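You operate a simulated robot arm through the tools that you are given. There is no shell and no other tool.

You run a simulated robot arm. Do the job below in one go: nothing can be reset, and whatever is moved stays where it is left.

## Task
Strap the pack that the dispatch card names to the pull on the card.
Fine: clamp it on the plate, teal guard under the blue strap; shut the cam to pull, open it after.

It is judged by the outcome, as a careful person would: the job done as asked, and still so three seconds after it is handed in. It fails if anything else is knocked over, pushed out of place, dropped, spilled or broken.

## Robot
A 7-joint arm with a two-finger parallel gripper, fixed in place. Base frame: the origin is on the floor under the middle of its stand, x ahead of it, y to its left, z up. Lengths are in m, angles in degrees, forces in N, time in s.
It reaches about 1.247 m from its shoulder. Its first joint turns from -132.0 to 132.0 degrees. Payload 3.91 kg.
Tool frame: the origin (TCP) lies between the finger pads and is the grasp point; the fingertips stand 0.03 m ahead of it; z points along the fingers, y is the line along which they close. The gripper opens to 0.11 m. The fingers are 0.02 m wide and 0.01 m thick; the gripper's body (0.048 by 0.112 m) begins 0.055 m behind the TCP.
Orientation is that of the tool frame in the base frame, as [roll, pitch, yaw] about the fixed x, y, z axes, in that order (R = Rz(yaw) Ry(pitch) Rx(roll)). With the fingers straight down and closing along the base's y, the tool's x points along the base's -x, its y along +y and its z along -z.

## Interface
- The arm moves only by the tool drive_tool. Its arguments are lists of equal length, an entry for each row: "travel": the shift along the tool's x, y, z in m, a list of three; "dr": the turn, a rotation vector about the tool's x, y, z in degrees, a list of three; "fingers": the finger opening in m, from 0 to 0.11. In form: {"travel": [[dx, dy, dz], ...], "dr": [[ax, ay, az], ...], "fingers": [fingers, ...]}. A call has 1 to 20 rows; each row shifts and turns the commanded pose from where the row before left it, along the tool's axes as they then stand. A row lasts 0.2 s, in which the tool goes at most 0.05 m and 8.6 degrees; a call with a longer step from one row to the next is refused whole, and so is a gripper value outside its range. A pose out of reach is approached as far as the arm can. The call stops where the force on the tool passes 40 N (or 10 N more than at its start, if that is more) or the arm is blocked; 0.2 s more then pass. The fingers move at their own pace (about 0.108 m/s each) and stop on an object; they squeeze with about 45 N. The grip force told is the motor's: it shows also when the fingers shut on nothing. Time passes only in rows, and 0.2 s behind the last, so rows that do not move let the fingers close. The reply holds the time, the measured pose of the TCP, the force on the tool along the base axes, the opening and the grip force, in the units named above and with some noise, with the torque about the TCP (base axes, N m) and any sound that the robot's microphone picked up.
- Cameras (640 x 400 px; columns grow to the right, rows downward): "scene" is fixed at [0.3991, 0.6521, 1.6079]; the picture's right is [-0.58, 0.81, 0.00], its down [0.77, 0.55, -0.34] and it looks along [-0.28, -0.20, -0.94] (base axes); focal length 214 px, centre (320, 200). "wrist" rides on the gripper at [0.072, 0.017, -0.103] in the tool frame; the picture's right is [-0.23, 0.97, 0.00], its down [-0.76, -0.18, -0.62] and it looks along [-0.61, -0.14, 0.78] (tool axes); focal length 222 px, centre (320, 200). There is no depth. A picture from a camera that has moved, and an enlarged one, comes with that camera's place and axes in the base frame and with its lens.
- get_image(camera): a new picture of that camera. It takes no simulated time.
- enlarge(camera, box): a new picture of the part [left, top, right, bottom] of that camera's present view, enlarged. It takes no simulated time.
- close_job(): hands the job in; it is judged then, once.

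Nothing tells you positions but the pictures and the camera data. Unless the task says otherwise, let go and move clear before handing in.

The tools are called after "Request:" as name(argument=value, ...) on one line, values as JSON. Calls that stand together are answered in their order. drive_tool: Moves the arm, as the interface text tells. Its arguments: {"type":"object","properties":{"travel":{"type":"array"},"dr":{"type":"array"},"fingers":{"type":"array"}},"required":["travel","dr","fingers"]} The other tools are called the same way: get_image (camera) takes a picture; enlarge (camera, box) takes an enlarged picture of a part of a camera's view; close_job () hands the job in.

At the start:

```text
time_s: 0.0
position: [0.1813, 0.4658, 1.1963]
orientation: [180.0, 0.0, -179.9]
contact_force: [0.4, 0.5, 0.3]
wrist_torque: [-0.01, 0.01, -0.01]
gripper_width: 0.1102
finger_force: 0.1
```

scene: 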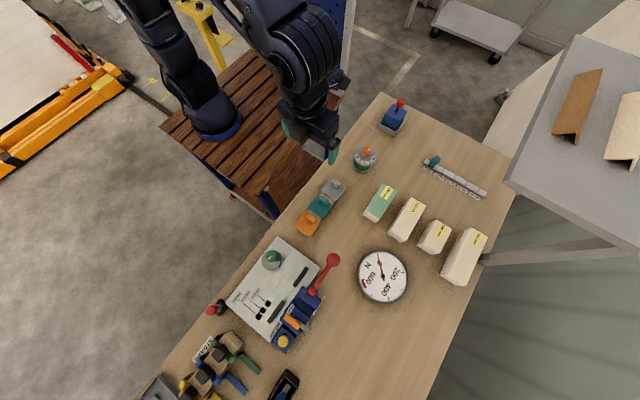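
wrist: 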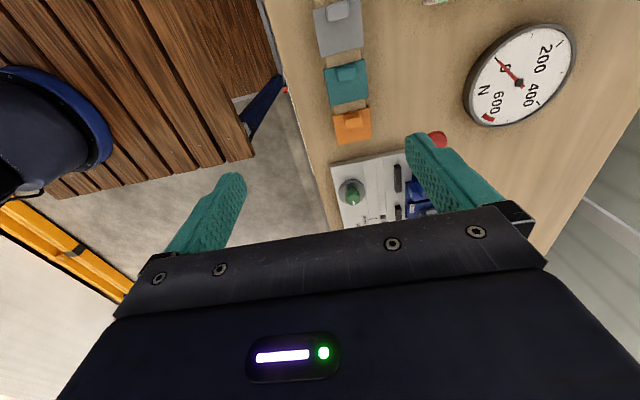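

I see a bench with a plate fixture, a blue strap tool with a red cam lever, a force dial, four packs, three coloured guards and other small objects. I'll enlarge the views to read the card and labels before I move anything.

Request:
enlarge(camera="scene", box=[200, 230, 360, 330])

Request:
enlarge(camera="scene", box=[140, 300, 300, 400])

Request:
enlarge(camera="scene", box=[340, 170, 500, 310])

Request:
enlarge(camera="scene", box=[280, 80, 500, 240])

Request:
enlarge(camera="scene", box=[500, 40, 640, 200])

```text
4.00 times, centred on (280, 280) of scene
camera zoom: at [0.3991, 0.6521, 1.6079], right [-0.58, 0.81, 0.0], down [0.77, 0.55, -0.34], along [-0.28, -0.2, -0.94], focal length 858 px, centre (480, -120)
```

zoom: 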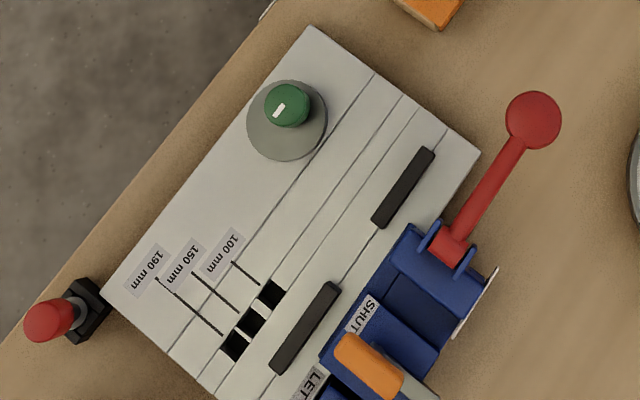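

```text
4.00 times, centred on (220, 350) of scene
camera zoom: at [0.3991, 0.6521, 1.6079], right [-0.58, 0.81, 0.0], down [0.77, 0.55, -0.34], along [-0.28, -0.2, -0.94], focal length 858 px, centre (720, -400)
```

zoom: 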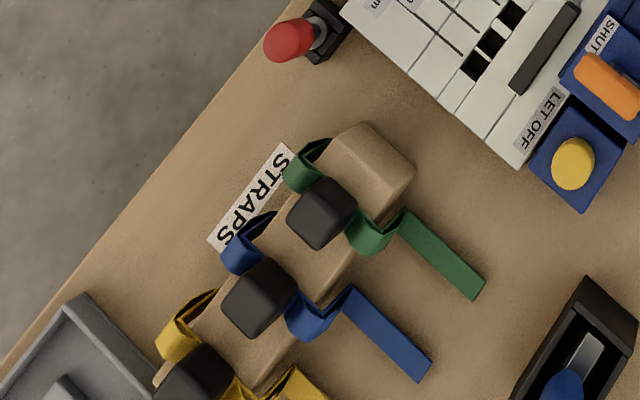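

```text
2.86 times, centred on (420, 240) of scene
camera zoom: at [0.3991, 0.6521, 1.6079], right [-0.58, 0.81, 0.0], down [0.77, 0.55, -0.34], along [-0.28, -0.2, -0.94], focal length 613 px, centre (34, 86)
```

zoom: 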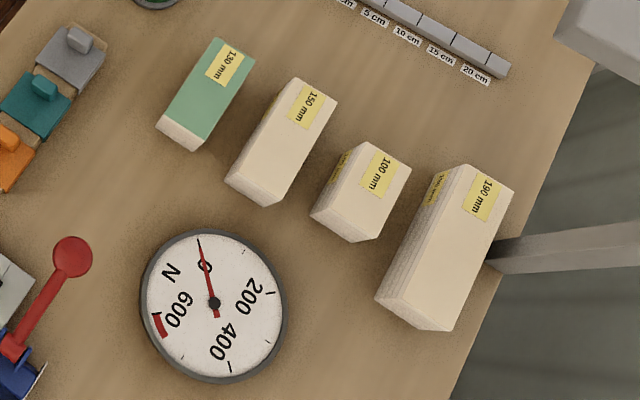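

```text
2.50 times, centred on (390, 160) of scene
camera zoom: at [0.3991, 0.6521, 1.6079], right [-0.58, 0.81, 0.0], down [0.77, 0.55, -0.34], along [-0.28, -0.2, -0.94], focal length 536 px, centre (145, 300)
```

zoom: 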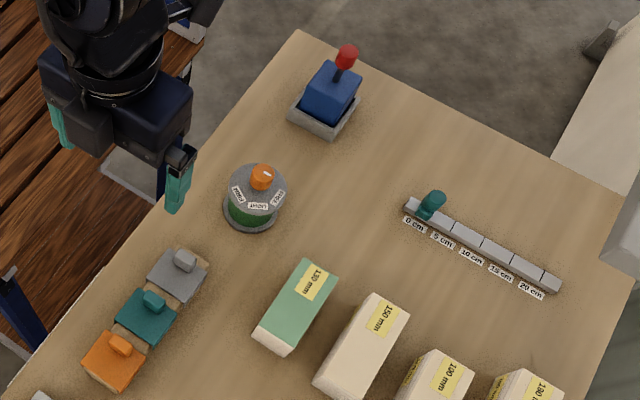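

```text
2.50 times, centred on (570, 120) of scene
camera zoom: at [0.3991, 0.6521, 1.6079], right [-0.58, 0.81, 0.0], down [0.77, 0.55, -0.34], along [-0.28, -0.2, -0.94], focal length 536 px, centre (-305, 400)
```

zoom: 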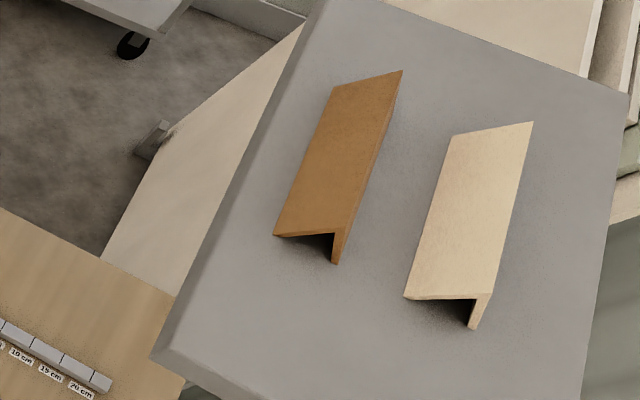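

Many items on the bench carry small labels, so I'm zooming in further on the controls, the guards and the lower-left corner. The dispatch card may be one of the tented pieces on the side shelf, facing away from this camera.

Request:
enlarge(camera="scene", box=[340, 140, 400, 180])

Request:
enlarge(camera="scene", box=[370, 90, 420, 140])

Request:
enlarge(camera="scene", box=[255, 280, 335, 360])

Request:
enlarge(camera="scene", box=[410, 140, 500, 210])

Request:
enlarge(camera="scene", box=[220, 240, 300, 330])

Request:
enlarge(camera="scene", box=[130, 330, 310, 400])

Request:
enlarge(camera="wrist", box=[280, 0, 640, 225])

```text
10.00 times, centred on (370, 160) of scene
camera zoom: at [0.3991, 0.6521, 1.6079], right [-0.58, 0.81, 0.0], down [0.77, 0.55, -0.34], along [-0.28, -0.2, -0.94], focal length 2145 px, centre (-180, 600)
```

zoom: 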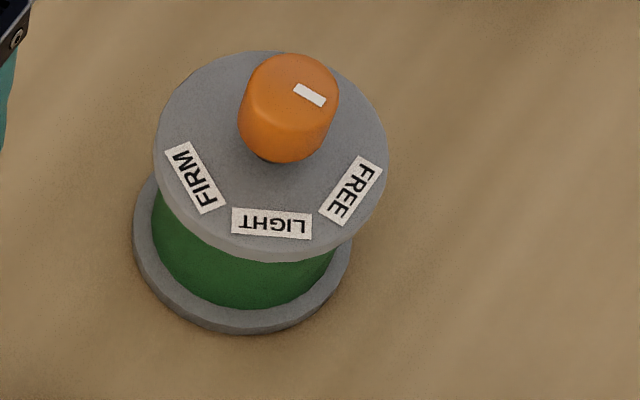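

```text
8.00 times, centred on (395, 115) of scene
camera zoom: at [0.3991, 0.6521, 1.6079], right [-0.58, 0.81, 0.0], down [0.77, 0.55, -0.34], along [-0.28, -0.2, -0.94], focal length 1716 px, centre (-280, 880)
```

zoom: 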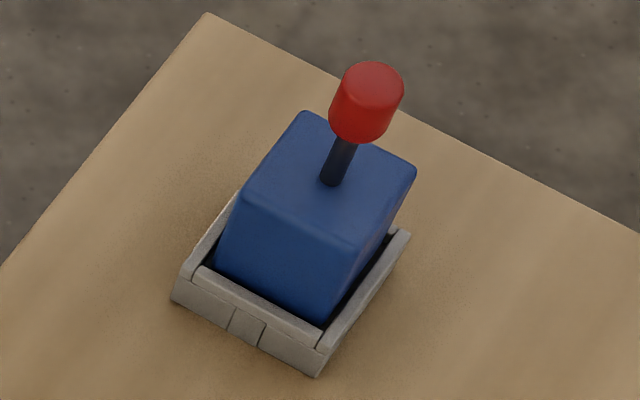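

```text
5.00 times, centred on (295, 320) of scene
camera zoom: at [0.3991, 0.6521, 1.6079], right [-0.58, 0.81, 0.0], down [0.77, 0.55, -0.34], along [-0.28, -0.2, -0.94], focal length 1072 px, centre (445, -400)
```

zoom: 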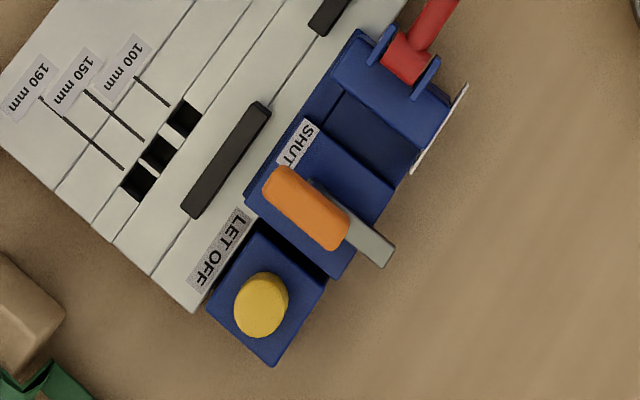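

```text
5.71 times, centred on (455, 175) of scene
camera zoom: at [0.3991, 0.6521, 1.6079], right [-0.58, 0.81, 0.0], down [0.77, 0.55, -0.34], along [-0.28, -0.2, -0.94], focal length 1226 px, centre (-451, 343)
```

zoom: 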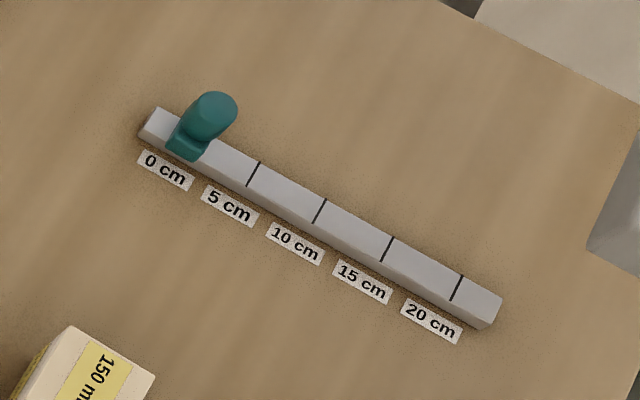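

```text
4.44 times, centred on (260, 285) of scene
camera zoom: at [0.3991, 0.6521, 1.6079], right [-0.58, 0.81, 0.0], down [0.77, 0.55, -0.34], along [-0.28, -0.2, -0.94], focal length 953 px, centre (587, -178)
```

zoom: 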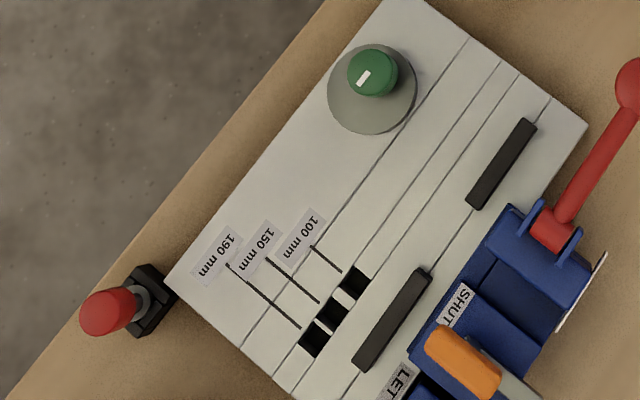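

```text
3.56 times, centred on (220, 365) of scene
camera zoom: at [0.3991, 0.6521, 1.6079], right [-0.58, 0.81, 0.0], down [0.77, 0.55, -0.34], along [-0.28, -0.2, -0.94], focal length 763 px, centre (676, -387)
```

zoom: 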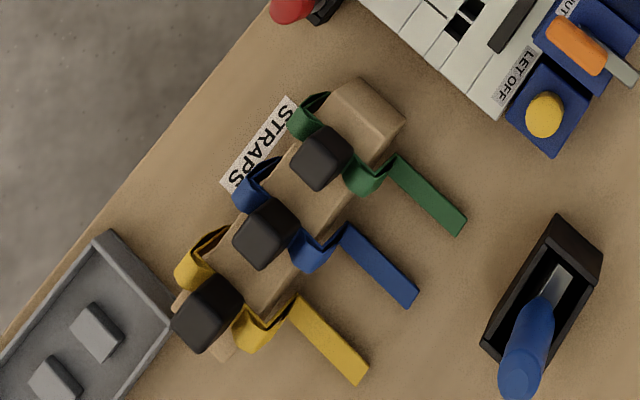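

```text
1.78 times, centred on (460, 112) of wrist
camera zoom: at [0.1079, 0.4829, 1.2995], right [0.23, 0.97, 0.0], down [0.76, -0.18, 0.62], along [0.61, -0.14, -0.78], focal length 395 px, centre (71, 356)
```

zoom: 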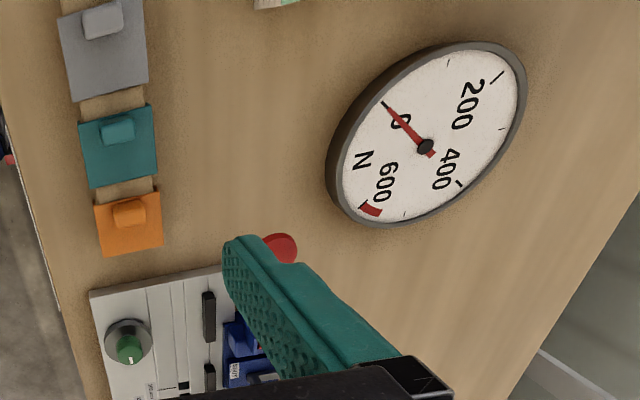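

I place the dial face at about (0.28, 0.82, 0.845), so the bench top is a little lower, with its near edge along x at y≈0.41. The tents on the shelf seem to have their printed faces toward +y, so I'll raise the wrist camera and move it left to look at them.

Request:
drive_tool(travel=[[0, 0, -0.04], [0, 0, -0.04], [0, 0, -0.04], [0, 0.04, -0.02], [0, 0.045, -0.02], [0, 0.045, -0.02], [0, 0.045, 0], [0, 0.045, 0], [0, 0.045, 0]], dr=[[0, 0, 0], [0, 0, 0], [0, 0, 0], [0, 0, 0], [0, 0, 0], [0, 0, 0], [0, 0, 0], [0, 0, 0], [0, 0, 0]], fingers=[0.11, 0.11, 0.11, 0.11, 0.11, 0.11, 0.11, 0.11, 0.11])

```text
time_s: 2.0
position: [0.1809, 0.7296, 1.3787]
orientation: [179.9, 0.0, 180.0]
contact_force: [0.5, -1.4, 1.5]
wrist_torque: [0.04, 0.05, 0.01]
gripper_width: 0.1097
finger_force: 0.1
```

Request:
get_image(camera="wrist")

Request:
get_image(camera="scene")

```text
taken
camera wrist: at [0.108, 0.7467, 1.4819], right [0.23, 0.97, 0.0], down [0.76, -0.18, 0.62], along [0.61, -0.14, -0.78], focal length 222 px, centre (320, 200)
```

wrist: 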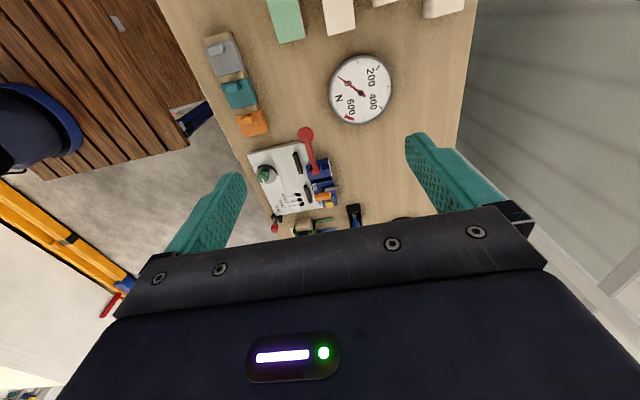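

```text
taken
```

scene: 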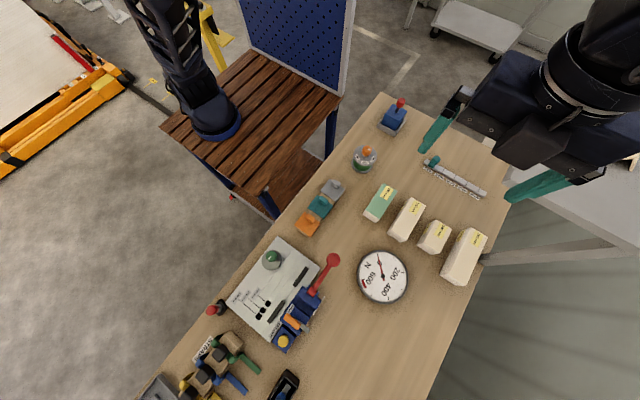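

From here the camera faces away from the shelf. I'll tilt the tool so it looks toward -x and +y, where the cards are.

Request:
drive_tool(travel=[[0, 0, 0], [0, 0, 0], [0, 0, 0], [0, 0, 0], [0, 0, 0], [0, 0, 0]], dr=[[0, 8, 0], [0, 8, 0], [0, 8, 0], [0, 8, 0], [0, 8, 0], [0, 8, 0]], fingers=[0.11, 0.11, 0.11, 0.11, 0.11, 0.11])

Request:
get_image(camera="wrist")

```text
time_s: 3.4
position: [0.1796, 0.7307, 1.3761]
orientation: [-179.9, -48.1, 179.9]
contact_force: [-0.9, -0.4, -0.6]
wrist_torque: [0.06, -0.04, -0.01]
gripper_width: 0.11
finger_force: 0.1
```

```text
taken
camera wrist: at [0.2084, 0.7479, 1.4996], right [0.15, 0.97, -0.17], down [0.97, -0.18, -0.15], along [-0.18, -0.14, -0.97], focal length 222 px, centre (320, 200)
```

wrist: 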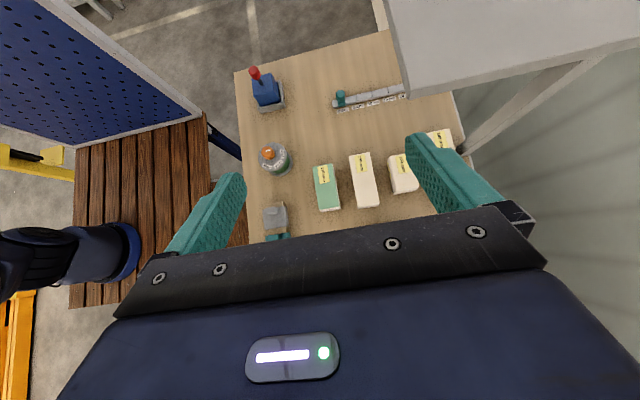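

The shelf top is at about z≈1.2, with its near corner at about (0.02, 0.86). I'll move the wrist farther left and up, and tilt it more, to see the +y faces of the tents.

Request:
drive_tool(travel=[[0.015, 0.035, -0.013], [0.015, 0.035, -0.013], [0.015, 0.035, -0.013], [0.015, 0.035, -0.013], [0.015, 0.035, -0.013], [0, 0.035, 0], [0, 0.03, 0], [0, 0, 0], [0, 0, 0], [0, 0, 0]], dr=[[0, 0, 0], [0, 0, 0], [0, 0, 0], [0, 0, 0], [0, 0, 0], [0, 0, 0], [0, 0, 0], [0, 8, 0], [0, 8, 0], [0, 6, 0]], fingers=[0.11, 0.11, 0.11, 0.11, 0.11, 0.11, 0.11, 0.11, 0.11, 0.11])

Request:
get_image(camera="wrist")

```text
time_s: 5.6
position: [0.1749, 0.8214, 1.404]
orientation: [-180.0, -70.0, 179.9]
contact_force: [0.1, -0.6, 0.7]
wrist_torque: [-0.01, -0.01, 0.04]
gripper_width: 0.1101
finger_force: 0.1
out of reach, approached as far as the arm can: row 3, 4, 5, 6, 7
```

```text
taken
camera wrist: at [0.2472, 0.8373, 1.5066], right [0.08, 0.97, -0.21], down [0.85, -0.18, -0.5], along [-0.53, -0.14, -0.84], focal length 222 px, centre (320, 200)
```

wrist: 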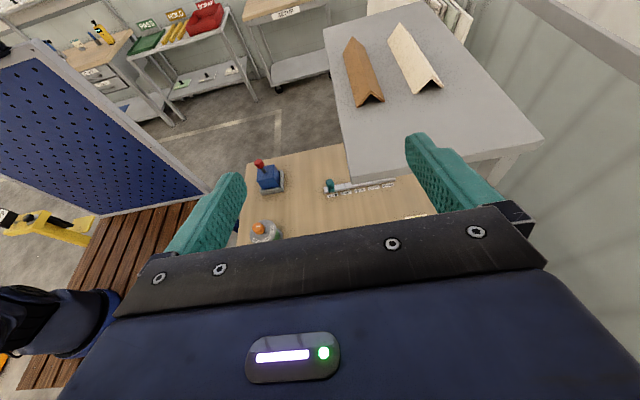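

Both tents are now visible, so I'm zooming in on them.

Request:
enlarge(camera="wrist", box=[330, 20, 450, 110])

Request:
enlarge(camera="wrist", box=[380, 20, 450, 100])

Request:
enlarge(camera="wrist", box=[30, 0, 330, 100])

```text
4.44 times, centred on (390, 65) of wrist
camera zoom: at [0.2472, 0.8373, 1.5066], right [0.08, 0.97, -0.21], down [0.85, -0.18, -0.5], along [-0.53, -0.14, -0.84], focal length 987 px, centre (9, 800)
```

zoom: 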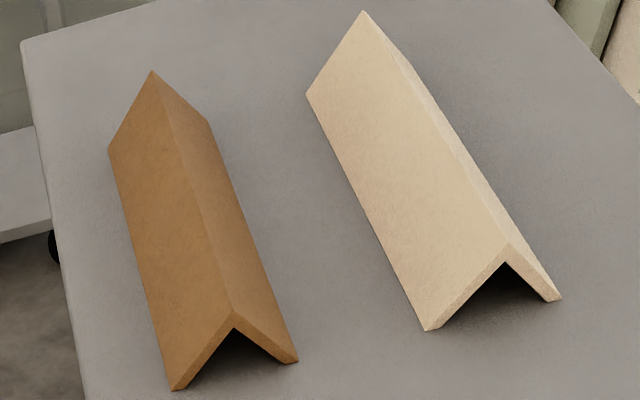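

```text
5.00 times, centred on (415, 60) of wrist
camera zoom: at [0.2472, 0.8373, 1.5066], right [0.08, 0.97, -0.21], down [0.85, -0.18, -0.5], along [-0.53, -0.14, -0.84], focal length 1111 px, centre (-155, 900)
```

zoom: 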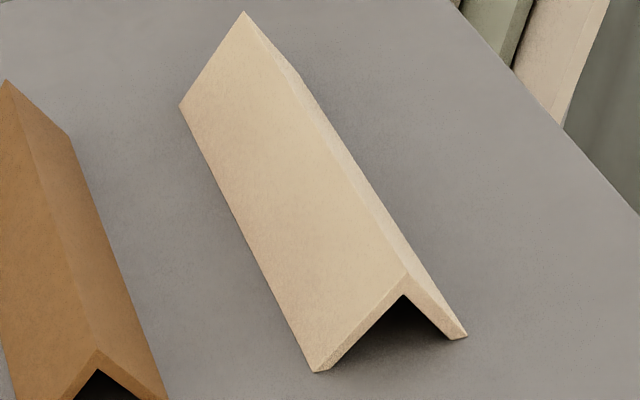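

```text
2.13 times, centred on (180, 50) of wrist
camera zoom: at [0.2472, 0.8373, 1.5066], right [0.08, 0.97, -0.21], down [0.85, -0.18, -0.5], along [-0.53, -0.14, -0.84], focal length 474 px, centre (619, 520)
```

zoom: 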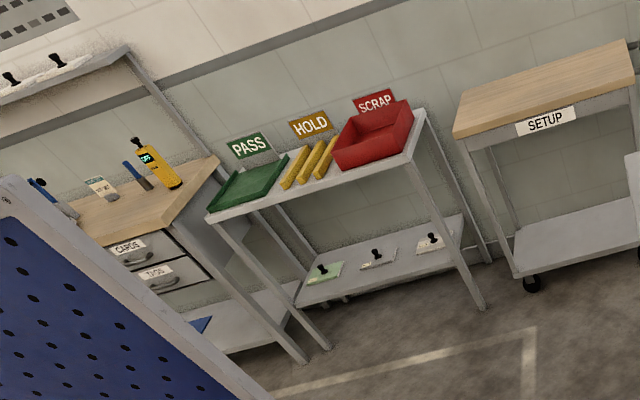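

The tents turn out to be plain corner profiles with no text. There's a small upright card on the back desk with the "CARDS" drawers, so I'm zooming in there.

Request:
enlarge(camera="wrist", box=[60, 55, 130, 105])

Request:
enlarge(camera="wrist", box=[0, 0, 110, 70])

Request:
enlarge(camera="wrist", box=[130, 0, 340, 100])

Request:
enlarge(camera="wrist", box=[400, 0, 640, 150])

Request:
enlarge(camera="scene", box=[0, 0, 220, 140])

Request:
enlarge(camera="scene", box=[400, 0, 560, 100])

```text
8.00 times, centred on (95, 80) of wrist
camera zoom: at [0.2472, 0.8373, 1.5066], right [0.08, 0.97, -0.21], down [0.85, -0.18, -0.5], along [-0.53, -0.14, -0.84], focal length 1777 px, centre (2120, 1160)
```

zoom: 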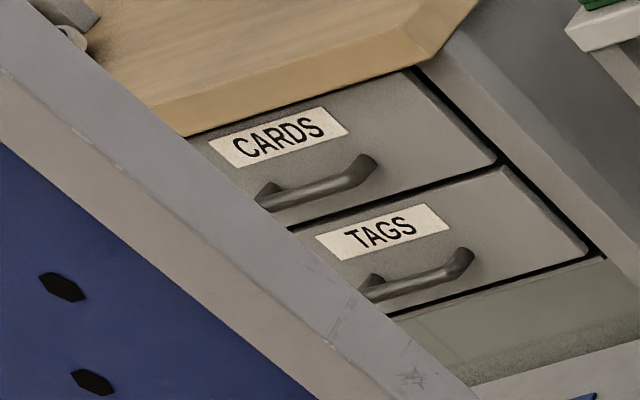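

```text
5.71 times, centred on (55, 35) of wrist
camera zoom: at [0.2472, 0.8373, 1.5066], right [0.08, 0.97, -0.21], down [0.85, -0.18, -0.5], along [-0.53, -0.14, -0.84], focal length 1269 px, centre (1834, 1143)
```

zoom: 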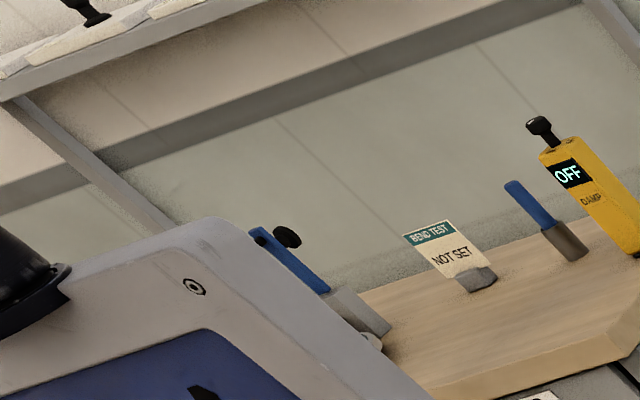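

```text
3.05 times, centred on (235, 50) of wrist
camera zoom: at [0.2472, 0.8373, 1.5066], right [0.08, 0.97, -0.21], down [0.85, -0.18, -0.5], along [-0.53, -0.14, -0.84], focal length 677 px, centre (579, 657)
```

zoom: 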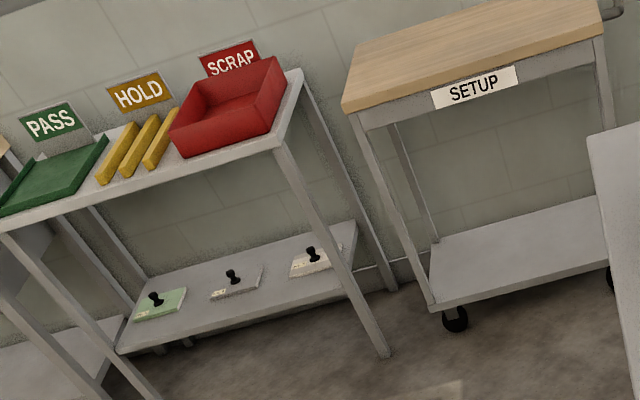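

```text
2.67 times, centred on (520, 75) of wrist
camera zoom: at [0.2472, 0.8373, 1.5066], right [0.08, 0.97, -0.21], down [0.85, -0.18, -0.5], along [-0.53, -0.14, -0.84], focal length 592 px, centre (-213, 533)
```

zoom: 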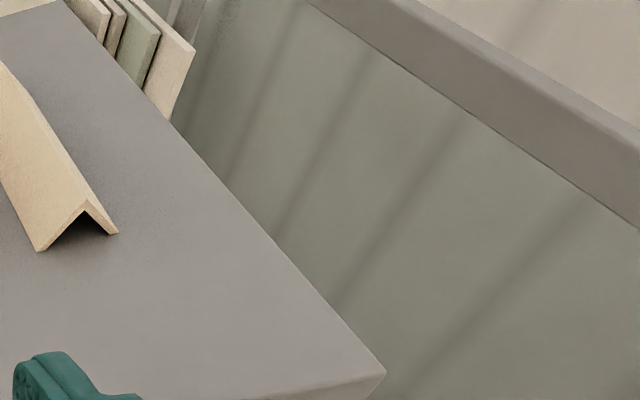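

```text
2.86 times, centred on (110, 70) of scene
camera zoom: at [0.3991, 0.6521, 1.6079], right [-0.58, 0.81, 0.0], down [0.77, 0.55, -0.34], along [-0.28, -0.2, -0.94], focal length 613 px, centre (920, 571)
```

zoom: 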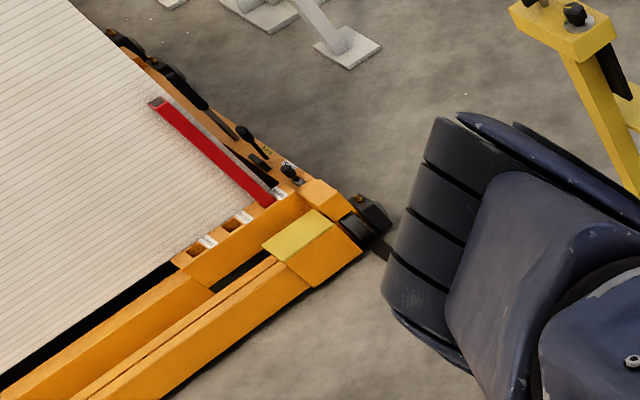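

```text
4.00 times, centred on (480, 50) of scene
camera zoom: at [0.3991, 0.6521, 1.6079], right [-0.58, 0.81, 0.0], down [0.77, 0.55, -0.34], along [-0.28, -0.2, -0.94], focal length 858 px, centre (-320, 800)
```

zoom: 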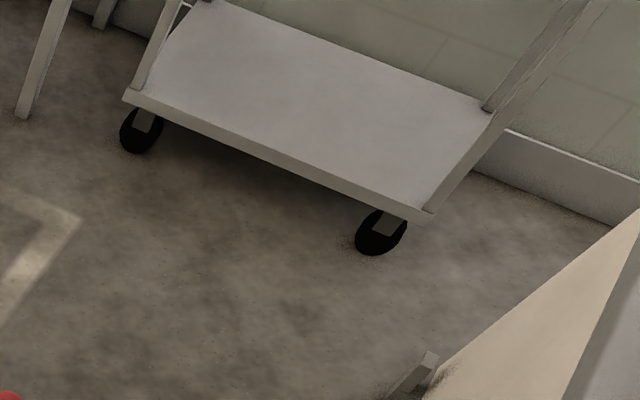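

No dispatch card here; the back desk only has a "BEND TEST NOT SET" card. I'll turn the tool back and look toward the +x end of the bench and the walls.

Request:
drive_tool(travel=[[0, 0, 0], [0, 0, 0], [0, 0, 0], [0, 0, 0], [0, 0, 0], [0, 0, 0], [0, 0, 0], [0, 0, 0], [0, 0, 0], [0, -0.04, 0], [0, -0.04, 0], [0, -0.04, 0], [0, -0.04, 0], [0, -0.04, 0], [0, 0, 0], [0, 0, 0], [0, 0, 0]], dr=[[0, -8, 0], [0, -8, 0], [0, -8, 0], [0, -8, 0], [0, -8, 0], [0, -8, 0], [0, -8, 0], [0, -8, 0], [0, -6, 0], [0, 0, 0], [0, 0, 0], [0, 0, 0], [0, 0, 0], [0, 0, 0], [0, -8, 0], [0, -8, 0], [0, -8, 0]], fingers=[0.11, 0.11, 0.11, 0.11, 0.11, 0.11, 0.11, 0.11, 0.11, 0.11, 0.11, 0.11, 0.11, 0.11, 0.11, 0.11, 0.11])

Request:
get_image(camera="wrist")

```text
time_s: 9.2
position: [0.1476, 0.5837, 1.4295]
orientation: [179.9, 4.2, 179.8]
contact_force: [0.9, -0.8, 0.8]
wrist_torque: [0.0, 0.04, -0.01]
gripper_width: 0.1102
finger_force: 0.2
out of reach, approached as far as the arm can: row 4, 5, 6, 7, 8
```

```text
taken
camera wrist: at [0.0686, 0.6005, 1.5265], right [0.23, 0.97, 0.02], down [0.72, -0.18, 0.68], along [0.66, -0.14, -0.74], focal length 222 px, centre (320, 200)
```

wrist: 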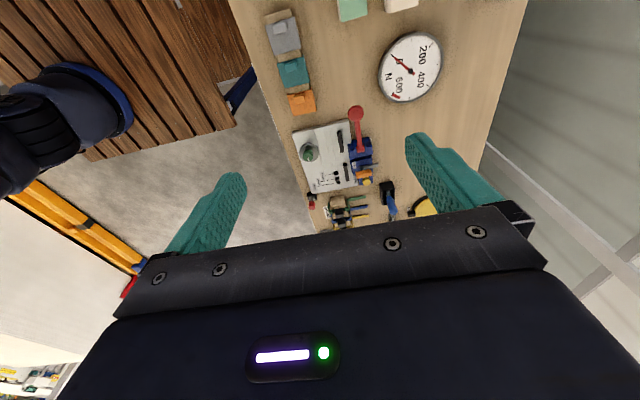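

The view forward is blocked by the gripper body. I'll move toward +x, over the far end of the bench, to see what is there.

Request:
drive_tool(travel=[[-0.04, 0, 0], [-0.04, 0, 0], [-0.04, 0, 0], [-0.04, 0, 0], [-0.04, 0, 0], [-0.04, 0, 0], [-0.04, 0, 0], [-0.04, 0, 0], [-0.04, 0, 0]], dr=[[0, 0, 0], [0, 0, 0], [0, 0, 0], [0, 0, 0], [0, 0, 0], [0, 0, 0], [0, 0, 0], [0, 0, 0], [0, 0, 0]], fingers=[0.11, 0.11, 0.11, 0.11, 0.11, 0.11, 0.11, 0.11, 0.11])

Request:
get_image(camera="wrist")

```text
time_s: 11.2
position: [0.5073, 0.5839, 1.456]
orientation: [179.8, 4.0, 179.9]
contact_force: [-0.8, 0.2, 0.9]
wrist_torque: [0.02, -0.07, -0.03]
gripper_width: 0.1101
finger_force: 0.1
```

```text
taken
camera wrist: at [0.4269, 0.5999, 1.5525], right [0.23, 0.97, 0.02], down [0.72, -0.18, 0.67], along [0.66, -0.14, -0.74], focal length 222 px, centre (320, 200)
```

wrist: 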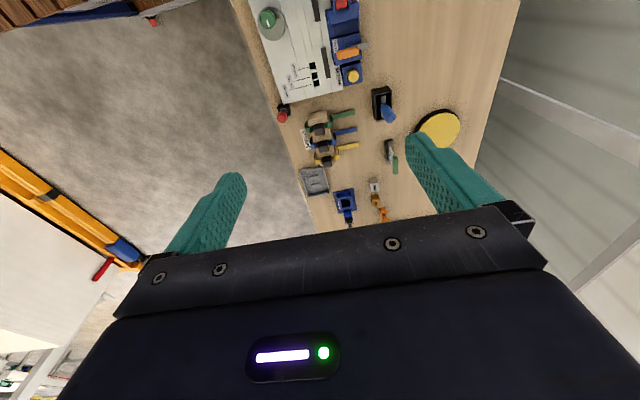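

Request:
enlarge(camera="wrist", box=[260, 80, 480, 230])

Request:
enlarge(camera="wrist", box=[240, 0, 400, 110])

Request:
enlarge(camera="wrist", box=[0, 130, 180, 260])

Request:
enlarge(camera="wrist", box=[0, 290, 90, 400])

```text
2.67 times, centred on (370, 155) of wrist
camera zoom: at [0.4269, 0.5999, 1.5525], right [0.23, 0.97, 0.02], down [0.72, -0.18, 0.67], along [0.66, -0.14, -0.74], focal length 592 px, centre (187, 320)
```

zoom: 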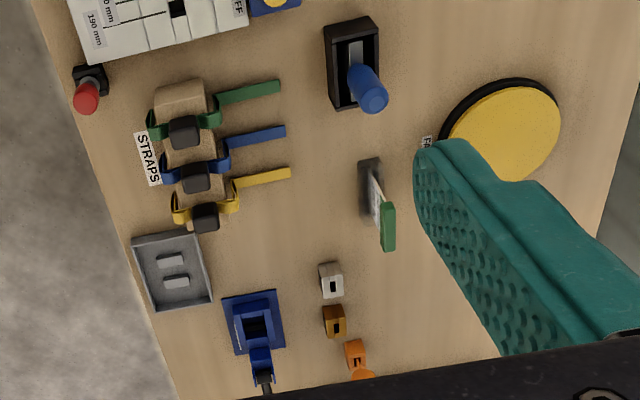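

```text
3.64 times, centred on (320, 55) of wrist
camera zoom: at [0.4269, 0.5999, 1.5525], right [0.23, 0.97, 0.02], down [0.72, -0.18, 0.67], along [0.66, -0.14, -0.74], focal length 808 px, centre (320, 727)
```

zoom: 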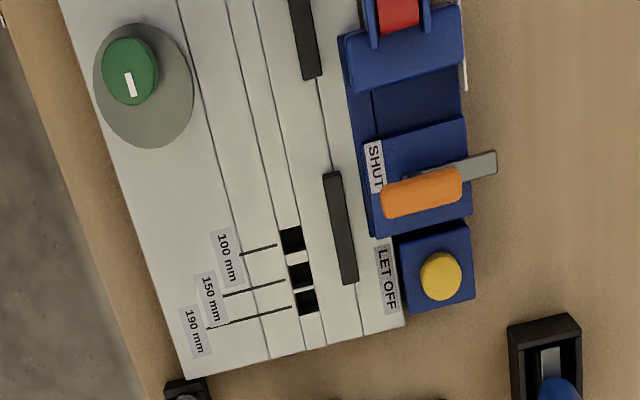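

```text
3.08 times, centred on (90, 195) of wrist
camera zoom: at [0.4269, 0.5999, 1.5525], right [0.23, 0.97, 0.02], down [0.72, -0.18, 0.67], along [0.66, -0.14, -0.74], focal length 684 px, centre (1028, 215)
```

zoom: 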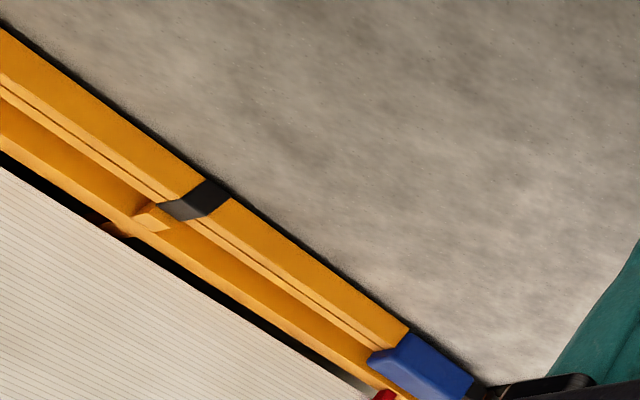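

```text
3.64 times, centred on (45, 345) of wrist
camera zoom: at [0.4269, 0.5999, 1.5525], right [0.23, 0.97, 0.02], down [0.72, -0.18, 0.67], along [0.66, -0.14, -0.74], focal length 808 px, centre (1320, -327)
```

zoom: 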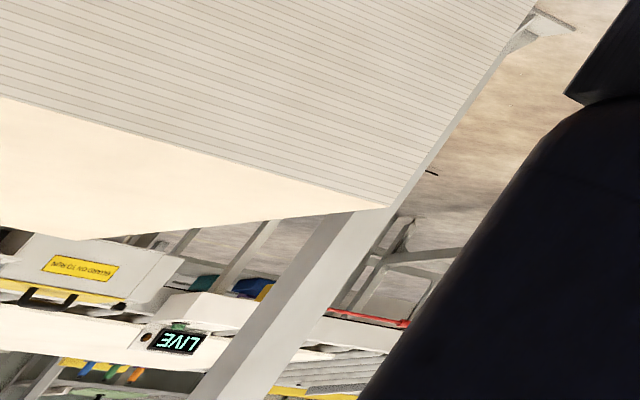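

There's a small upright card with a green header on a stand near (0.91, 0.77), which is likely the dispatch card, seen almost edge-on. I'm zooming in on it.

Request:
enlarge(camera="wrist", box=[375, 130, 415, 180])

Request:
enlarge(camera="wrist", box=[400, 90, 480, 150])

Request:
enlarge(camera="wrist", box=[270, 90, 350, 150])

```text
8.00 times, centred on (395, 155) of wrist
camera zoom: at [0.4269, 0.5999, 1.5525], right [0.23, 0.97, 0.02], down [0.72, -0.18, 0.67], along [0.66, -0.14, -0.74], focal length 1777 px, centre (-280, 560)
```

zoom: 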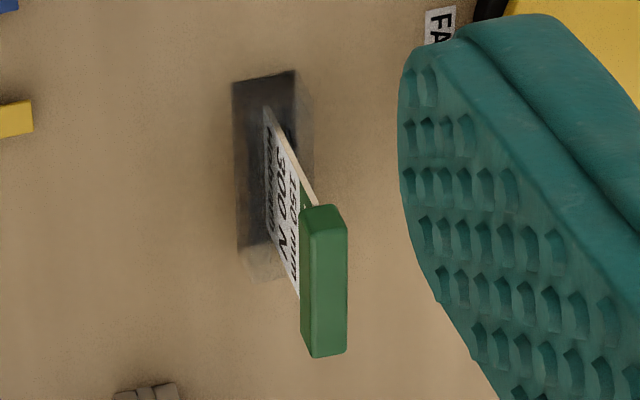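

```text
6.67 times, centred on (440, 120) of wrist
camera zoom: at [0.4269, 0.5999, 1.5525], right [0.23, 0.97, 0.02], down [0.72, -0.18, 0.67], along [0.66, -0.14, -0.74], focal length 1481 px, centre (-480, 733)
```

zoom: 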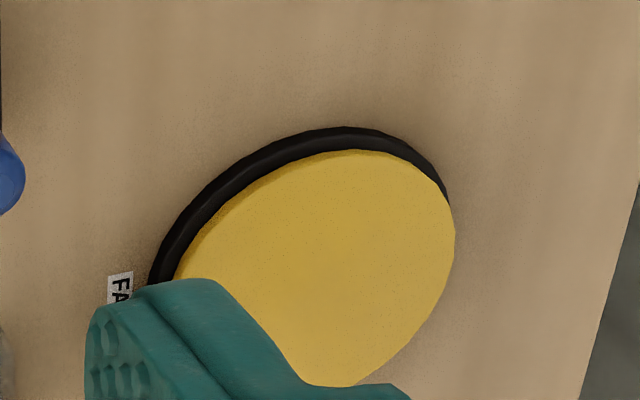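

```text
6.67 times, centred on (310, 120) of wrist
camera zoom: at [0.4269, 0.5999, 1.5525], right [0.23, 0.97, 0.02], down [0.72, -0.18, 0.67], along [0.66, -0.14, -0.74], focal length 1481 px, centre (387, 733)
```

zoom: 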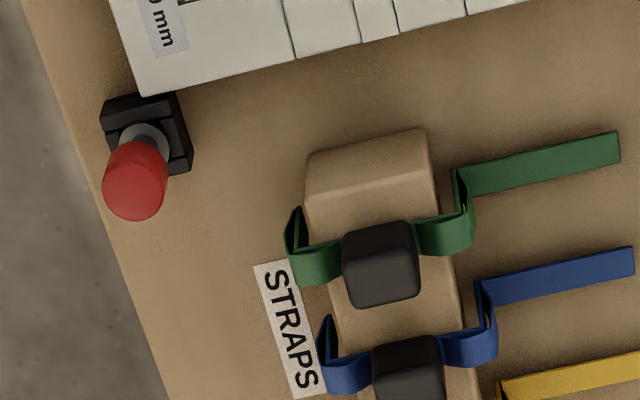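

The card's printed face points toward -y, and I can make out "?50 mm" and "300 N". I'll shift the camera to -y and lower to read it squarely.

Request:
drive_tool(travel=[[0, -0.045, 0], [0, -0.045, 0], [0, -0.045, 0], [0, -0.045, 0.02], [0, -0.045, 0.03], [-0.02, -0.03, 0.03], [-0.02, 0, 0.03], [-0.02, 0, 0.03]], dr=[[0, 0, 0], [0, 0, 0], [0, 0, 0], [0, 0, 0], [0, 0, 0], [0, 0, 0], [0, 0, 0], [0, 0, 0]], fingers=[0.11, 0.11, 0.11, 0.11, 0.11, 0.11, 0.11, 0.11])

Request:
get_image(camera="wrist")

```text
refused: row 5 steps farther than a row can; nothing moved
```

```text
taken
camera wrist: at [0.4269, 0.5999, 1.5525], right [0.23, 0.97, 0.02], down [0.72, -0.18, 0.67], along [0.66, -0.14, -0.74], focal length 222 px, centre (320, 200)
```

wrist: 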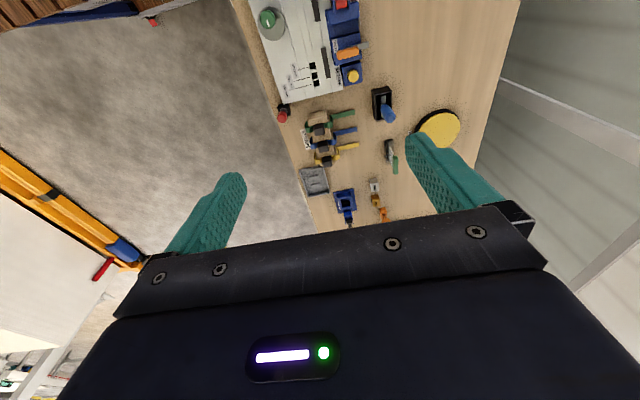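

One row was too long and the call was refused, so nothing moved. I'm sending the same move with shorter steps.

Request:
drive_tool(travel=[[0, -0.045, 0], [0, -0.045, 0], [0, -0.045, 0], [0, -0.04, 0.02], [0, -0.03, 0.03], [-0.02, -0.03, 0.03], [-0.02, -0.02, 0.03], [-0.02, 0, 0.03]], dr=[[0, 0, 0], [0, 0, 0], [0, 0, 0], [0, 0, 0], [0, 0, 0], [0, 0, 0], [0, 0, 0], [0, 0, 0]], fingers=[0.11, 0.11, 0.11, 0.11, 0.11, 0.11, 0.11, 0.11])

Request:
get_image(camera="wrist")

```text
time_s: 13.0
position: [0.5754, 0.3292, 1.3173]
orientation: [179.8, 4.0, 179.9]
contact_force: [-0.7, -0.4, 1.0]
wrist_torque: [0.01, -0.03, -0.01]
gripper_width: 0.1102
finger_force: 0.0
```

```text
taken
camera wrist: at [0.4956, 0.3455, 1.4154], right [0.23, 0.97, 0.02], down [0.72, -0.18, 0.67], along [0.66, -0.14, -0.74], focal length 222 px, centre (320, 200)
```

wrist: 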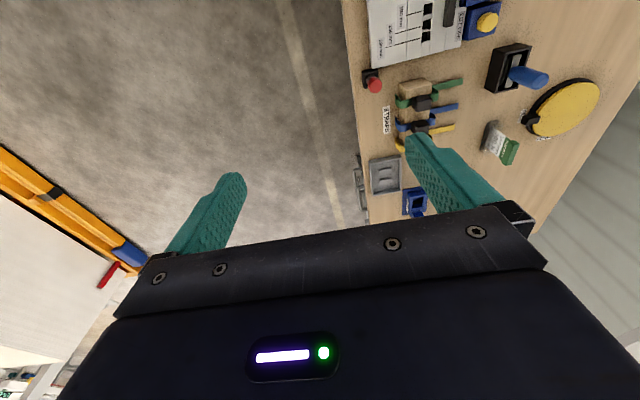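

Request:
enlarge(camera="wrist", box=[475, 110, 535, 170])

Request:
enlarge(camera="wrist", box=[350, 60, 630, 230])

Request:
enlarge(camera="wrist", box=[350, 0, 510, 100])

```text
6.67 times, centred on (505, 140) of wrist
camera zoom: at [0.4956, 0.3455, 1.4154], right [0.23, 0.97, 0.02], down [0.72, -0.18, 0.67], along [0.66, -0.14, -0.74], focal length 1481 px, centre (-913, 600)
```

zoom: 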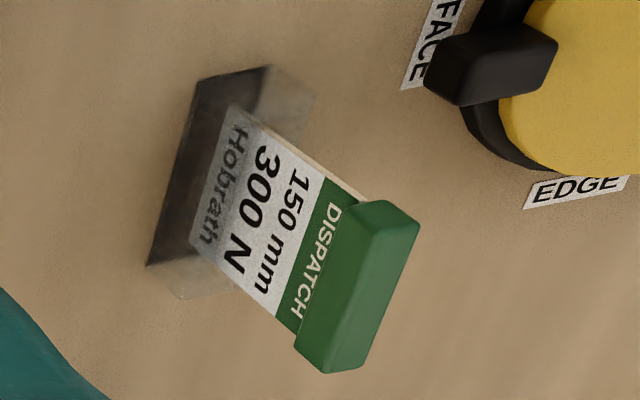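

```text
2.29 times, centred on (490, 145) of wrist
camera zoom: at [0.4956, 0.3455, 1.4154], right [0.23, 0.97, 0.02], down [0.72, -0.18, 0.67], along [0.66, -0.14, -0.74], focal length 508 px, centre (-69, 326)
```

zoom: 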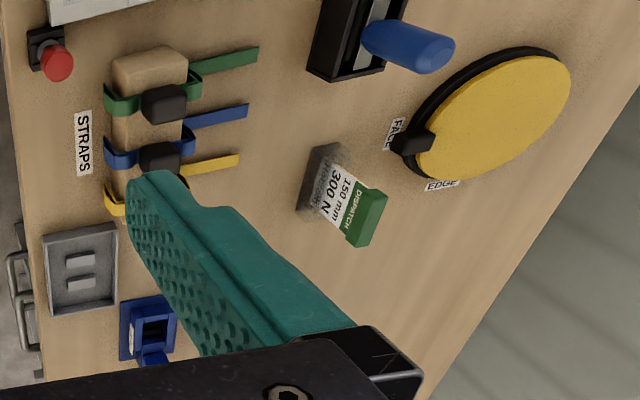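

```text
4.00 times, centred on (430, 50) of wrist
camera zoom: at [0.4956, 0.3455, 1.4154], right [0.23, 0.97, 0.02], down [0.72, -0.18, 0.67], along [0.66, -0.14, -0.74], focal length 888 px, centre (-120, 800)
```

zoom: 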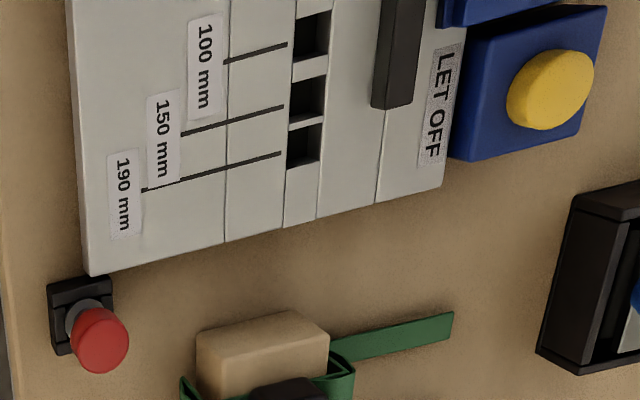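

The dispatch card reads "150 mm, 300 N, Hobrath", so I need the 150 mm pack at 300 N. Next I'll study the plate, the clamp and the tensioner up close from several angles before touching anything.

Request:
drive_tool(travel=[[0, 0.045, 0], [0, 0.045, 0], [0, 0.045, 0], [0.03, 0.03, 0], [0.04, 0, 0], [0.04, 0, 0]], dr=[[0, 4, 0], [0, 0, 0], [0, 0, 0], [0, 0, 0], [0, 0, 0], [0, 0, 0]], fingers=[0.11, 0.11, 0.11, 0.11, 0.11, 0.11])

Request:
get_image(camera="wrist")

```text
time_s: 14.4
position: [0.4671, 0.4943, 1.3194]
orientation: [179.8, -0.2, 179.9]
contact_force: [0.4, 0.1, -0.6]
wrist_torque: [0.02, 0.05, -0.01]
gripper_width: 0.1098
finger_force: 0.0
```

```text
taken
camera wrist: at [0.394, 0.5105, 1.4216], right [0.23, 0.97, 0.0], down [0.76, -0.18, 0.62], along [0.61, -0.14, -0.78], focal length 222 px, centre (320, 200)
```

wrist: 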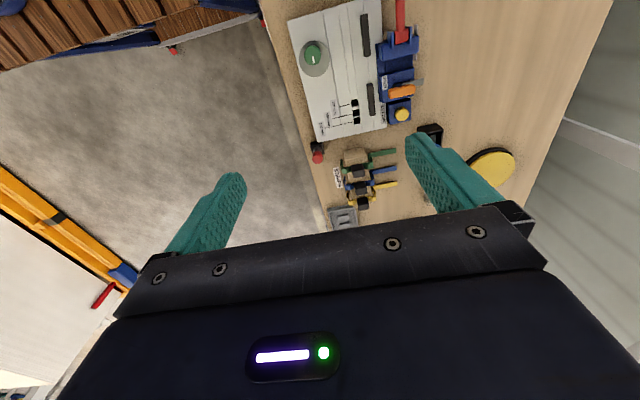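

Request:
enlarge(camera="wrist", box=[285, 0, 445, 145])

Request:
enlarge(camera="wrist", box=[350, 0, 440, 60])

Request:
enlarge(camera="wrist", box=[360, 60, 440, 130])

Request:
enlarge(camera="wrist", box=[300, 130, 410, 230])

Request:
enlarge(camera="wrist", box=[290, 20, 370, 90])

```text
2.76 times, centred on (365, 72) of wrist
camera zoom: at [0.394, 0.5105, 1.4216], right [0.23, 0.97, 0.0], down [0.76, -0.18, 0.62], along [0.61, -0.14, -0.78], focal length 613 px, centre (196, 552)
```

zoom: 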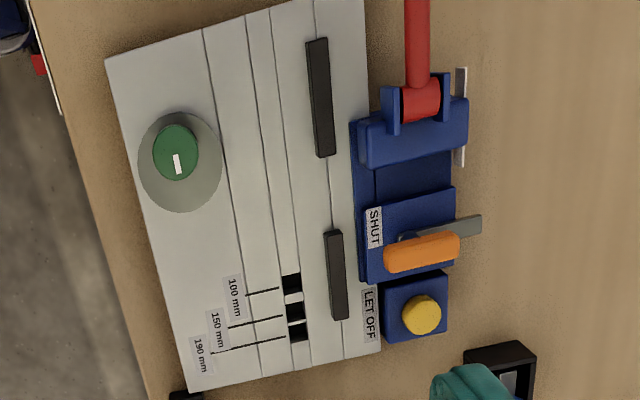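

```text
6.67 times, centred on (395, 30) of wrist
camera zoom: at [0.394, 0.5105, 1.4216], right [0.23, 0.97, 0.0], down [0.76, -0.18, 0.62], along [0.61, -0.14, -0.78], focal length 1481 px, centre (-180, 1333)
```

zoom: 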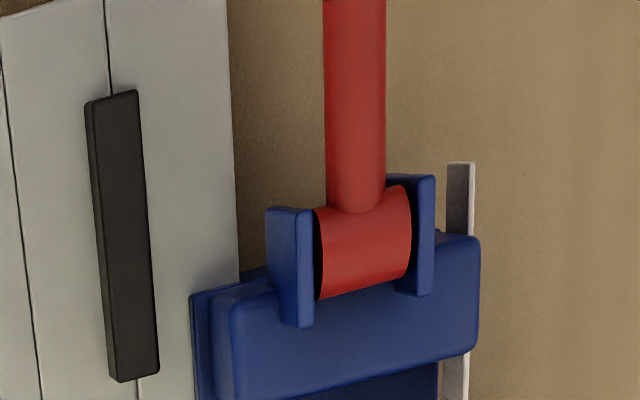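

```text
5.71 times, centred on (400, 95) of wrist
camera zoom: at [0.394, 0.5105, 1.4216], right [0.23, 0.97, 0.0], down [0.76, -0.18, 0.62], along [0.61, -0.14, -0.78], focal length 1269 px, centre (-137, 800)
```

zoom: 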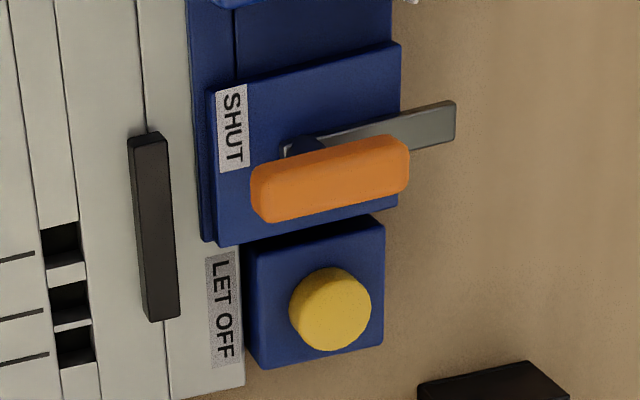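

```text
4.00 times, centred on (355, 180) of wrist
camera zoom: at [0.394, 0.5105, 1.4216], right [0.23, 0.97, 0.0], down [0.76, -0.18, 0.62], along [0.61, -0.14, -0.78], focal length 888 px, centre (180, 280)
```

zoom: 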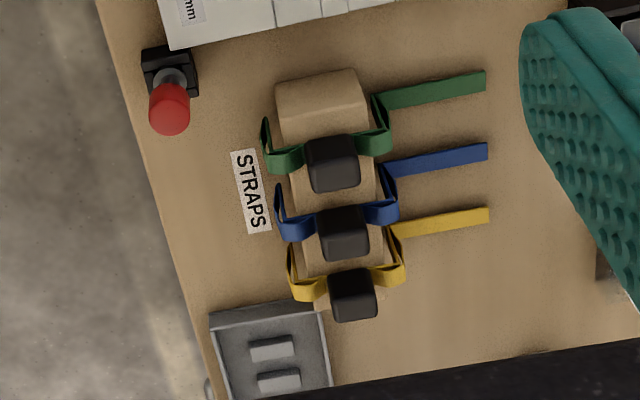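

```text
5.71 times, centred on (330, 55) of wrist
camera zoom: at [0.394, 0.5105, 1.4216], right [0.23, 0.97, 0.0], down [0.76, -0.18, 0.62], along [0.61, -0.14, -0.78], focal length 1269 px, centre (263, 1029)
```

zoom: 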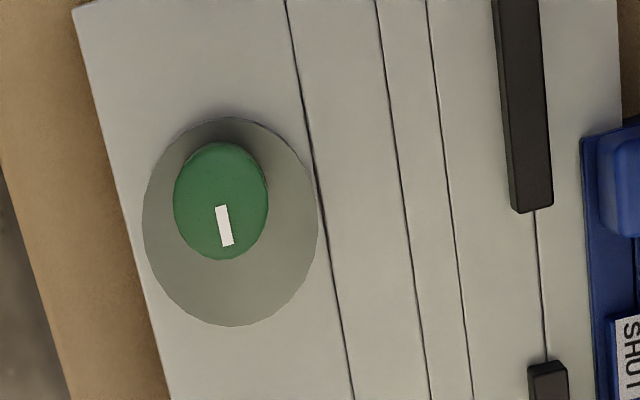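

The layout as I read it:
- **Stop slots:** three in the plate, about 25 and 20 mm apart, one per pack length. They're probably for the red-knobbed stop peg parked beside the plate.
- **Fences:** two black bars.
- **Clamp:** the green eccentric disc.
- **Tensioner:** blue, with an orange cam lever (SHUT), a red pull lever and a yellow LET OFF button.

I'll look from the +x end to confirm the shapes.

Request:
drive_tool(travel=[[-0.045, 0, 0], [-0.045, 0, 0], [-0.045, 0, 0], [-0.045, 0, 0], [-0.045, 0, 0], [-0.045, 0, 0], [-0.045, 0, 0], [-0.045, 0, 0], [0, 0, 0.03], [0, 0, 0.03], [0, 0, 0.03], [0, 0, 0.03], [0, 0, 0], [0, 0, 0], [0, 0, 0], [0, 0, 0], [0, 0, 0], [0, 0, 0], [0, 0, 0]], dr=[[0, 0, 0], [0, 0, 0], [0, 0, 0], [0, 0, 0], [0, 0, 0], [0, 0, 0], [0, 0, 0], [0, 0, 0], [0, 0, 0], [0, 0, 0], [0, 0, 0], [0, 0, 0], [0, 8, 0], [0, 8, 0], [0, 8, 0], [0, 8, 0], [0, 8, 0], [0, 8, 0], [0, 8, 0]], fingers=[0.11, 0.11, 0.11, 0.11, 0.11, 0.11, 0.11, 0.11, 0.11, 0.11, 0.11, 0.11, 0.11, 0.11, 0.11, 0.11, 0.11, 0.11, 0.11])

Request:
get_image(camera="wrist")

```text
time_s: 18.4
position: [0.7804, 0.4756, 1.2236]
orientation: [-180.0, -36.3, 179.9]
contact_force: [1.2, 1.4, -3.5]
wrist_torque: [-0.08, 0.22, 0.04]
gripper_width: 0.11
finger_force: 0.0
out of reach, approached as far as the arm can: row 16, 17, 18, 19
```

```text
taken
camera wrist: at [0.7826, 0.4925, 1.3487], right [0.18, 0.97, -0.13], down [0.98, -0.18, 0.05], along [0.03, -0.14, -0.99], focal length 222 px, centre (320, 200)
```

wrist: 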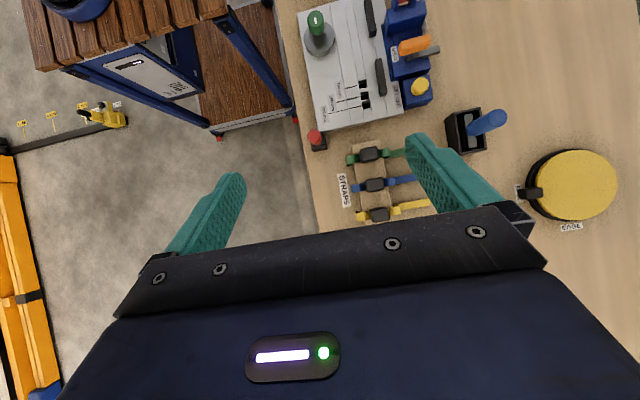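

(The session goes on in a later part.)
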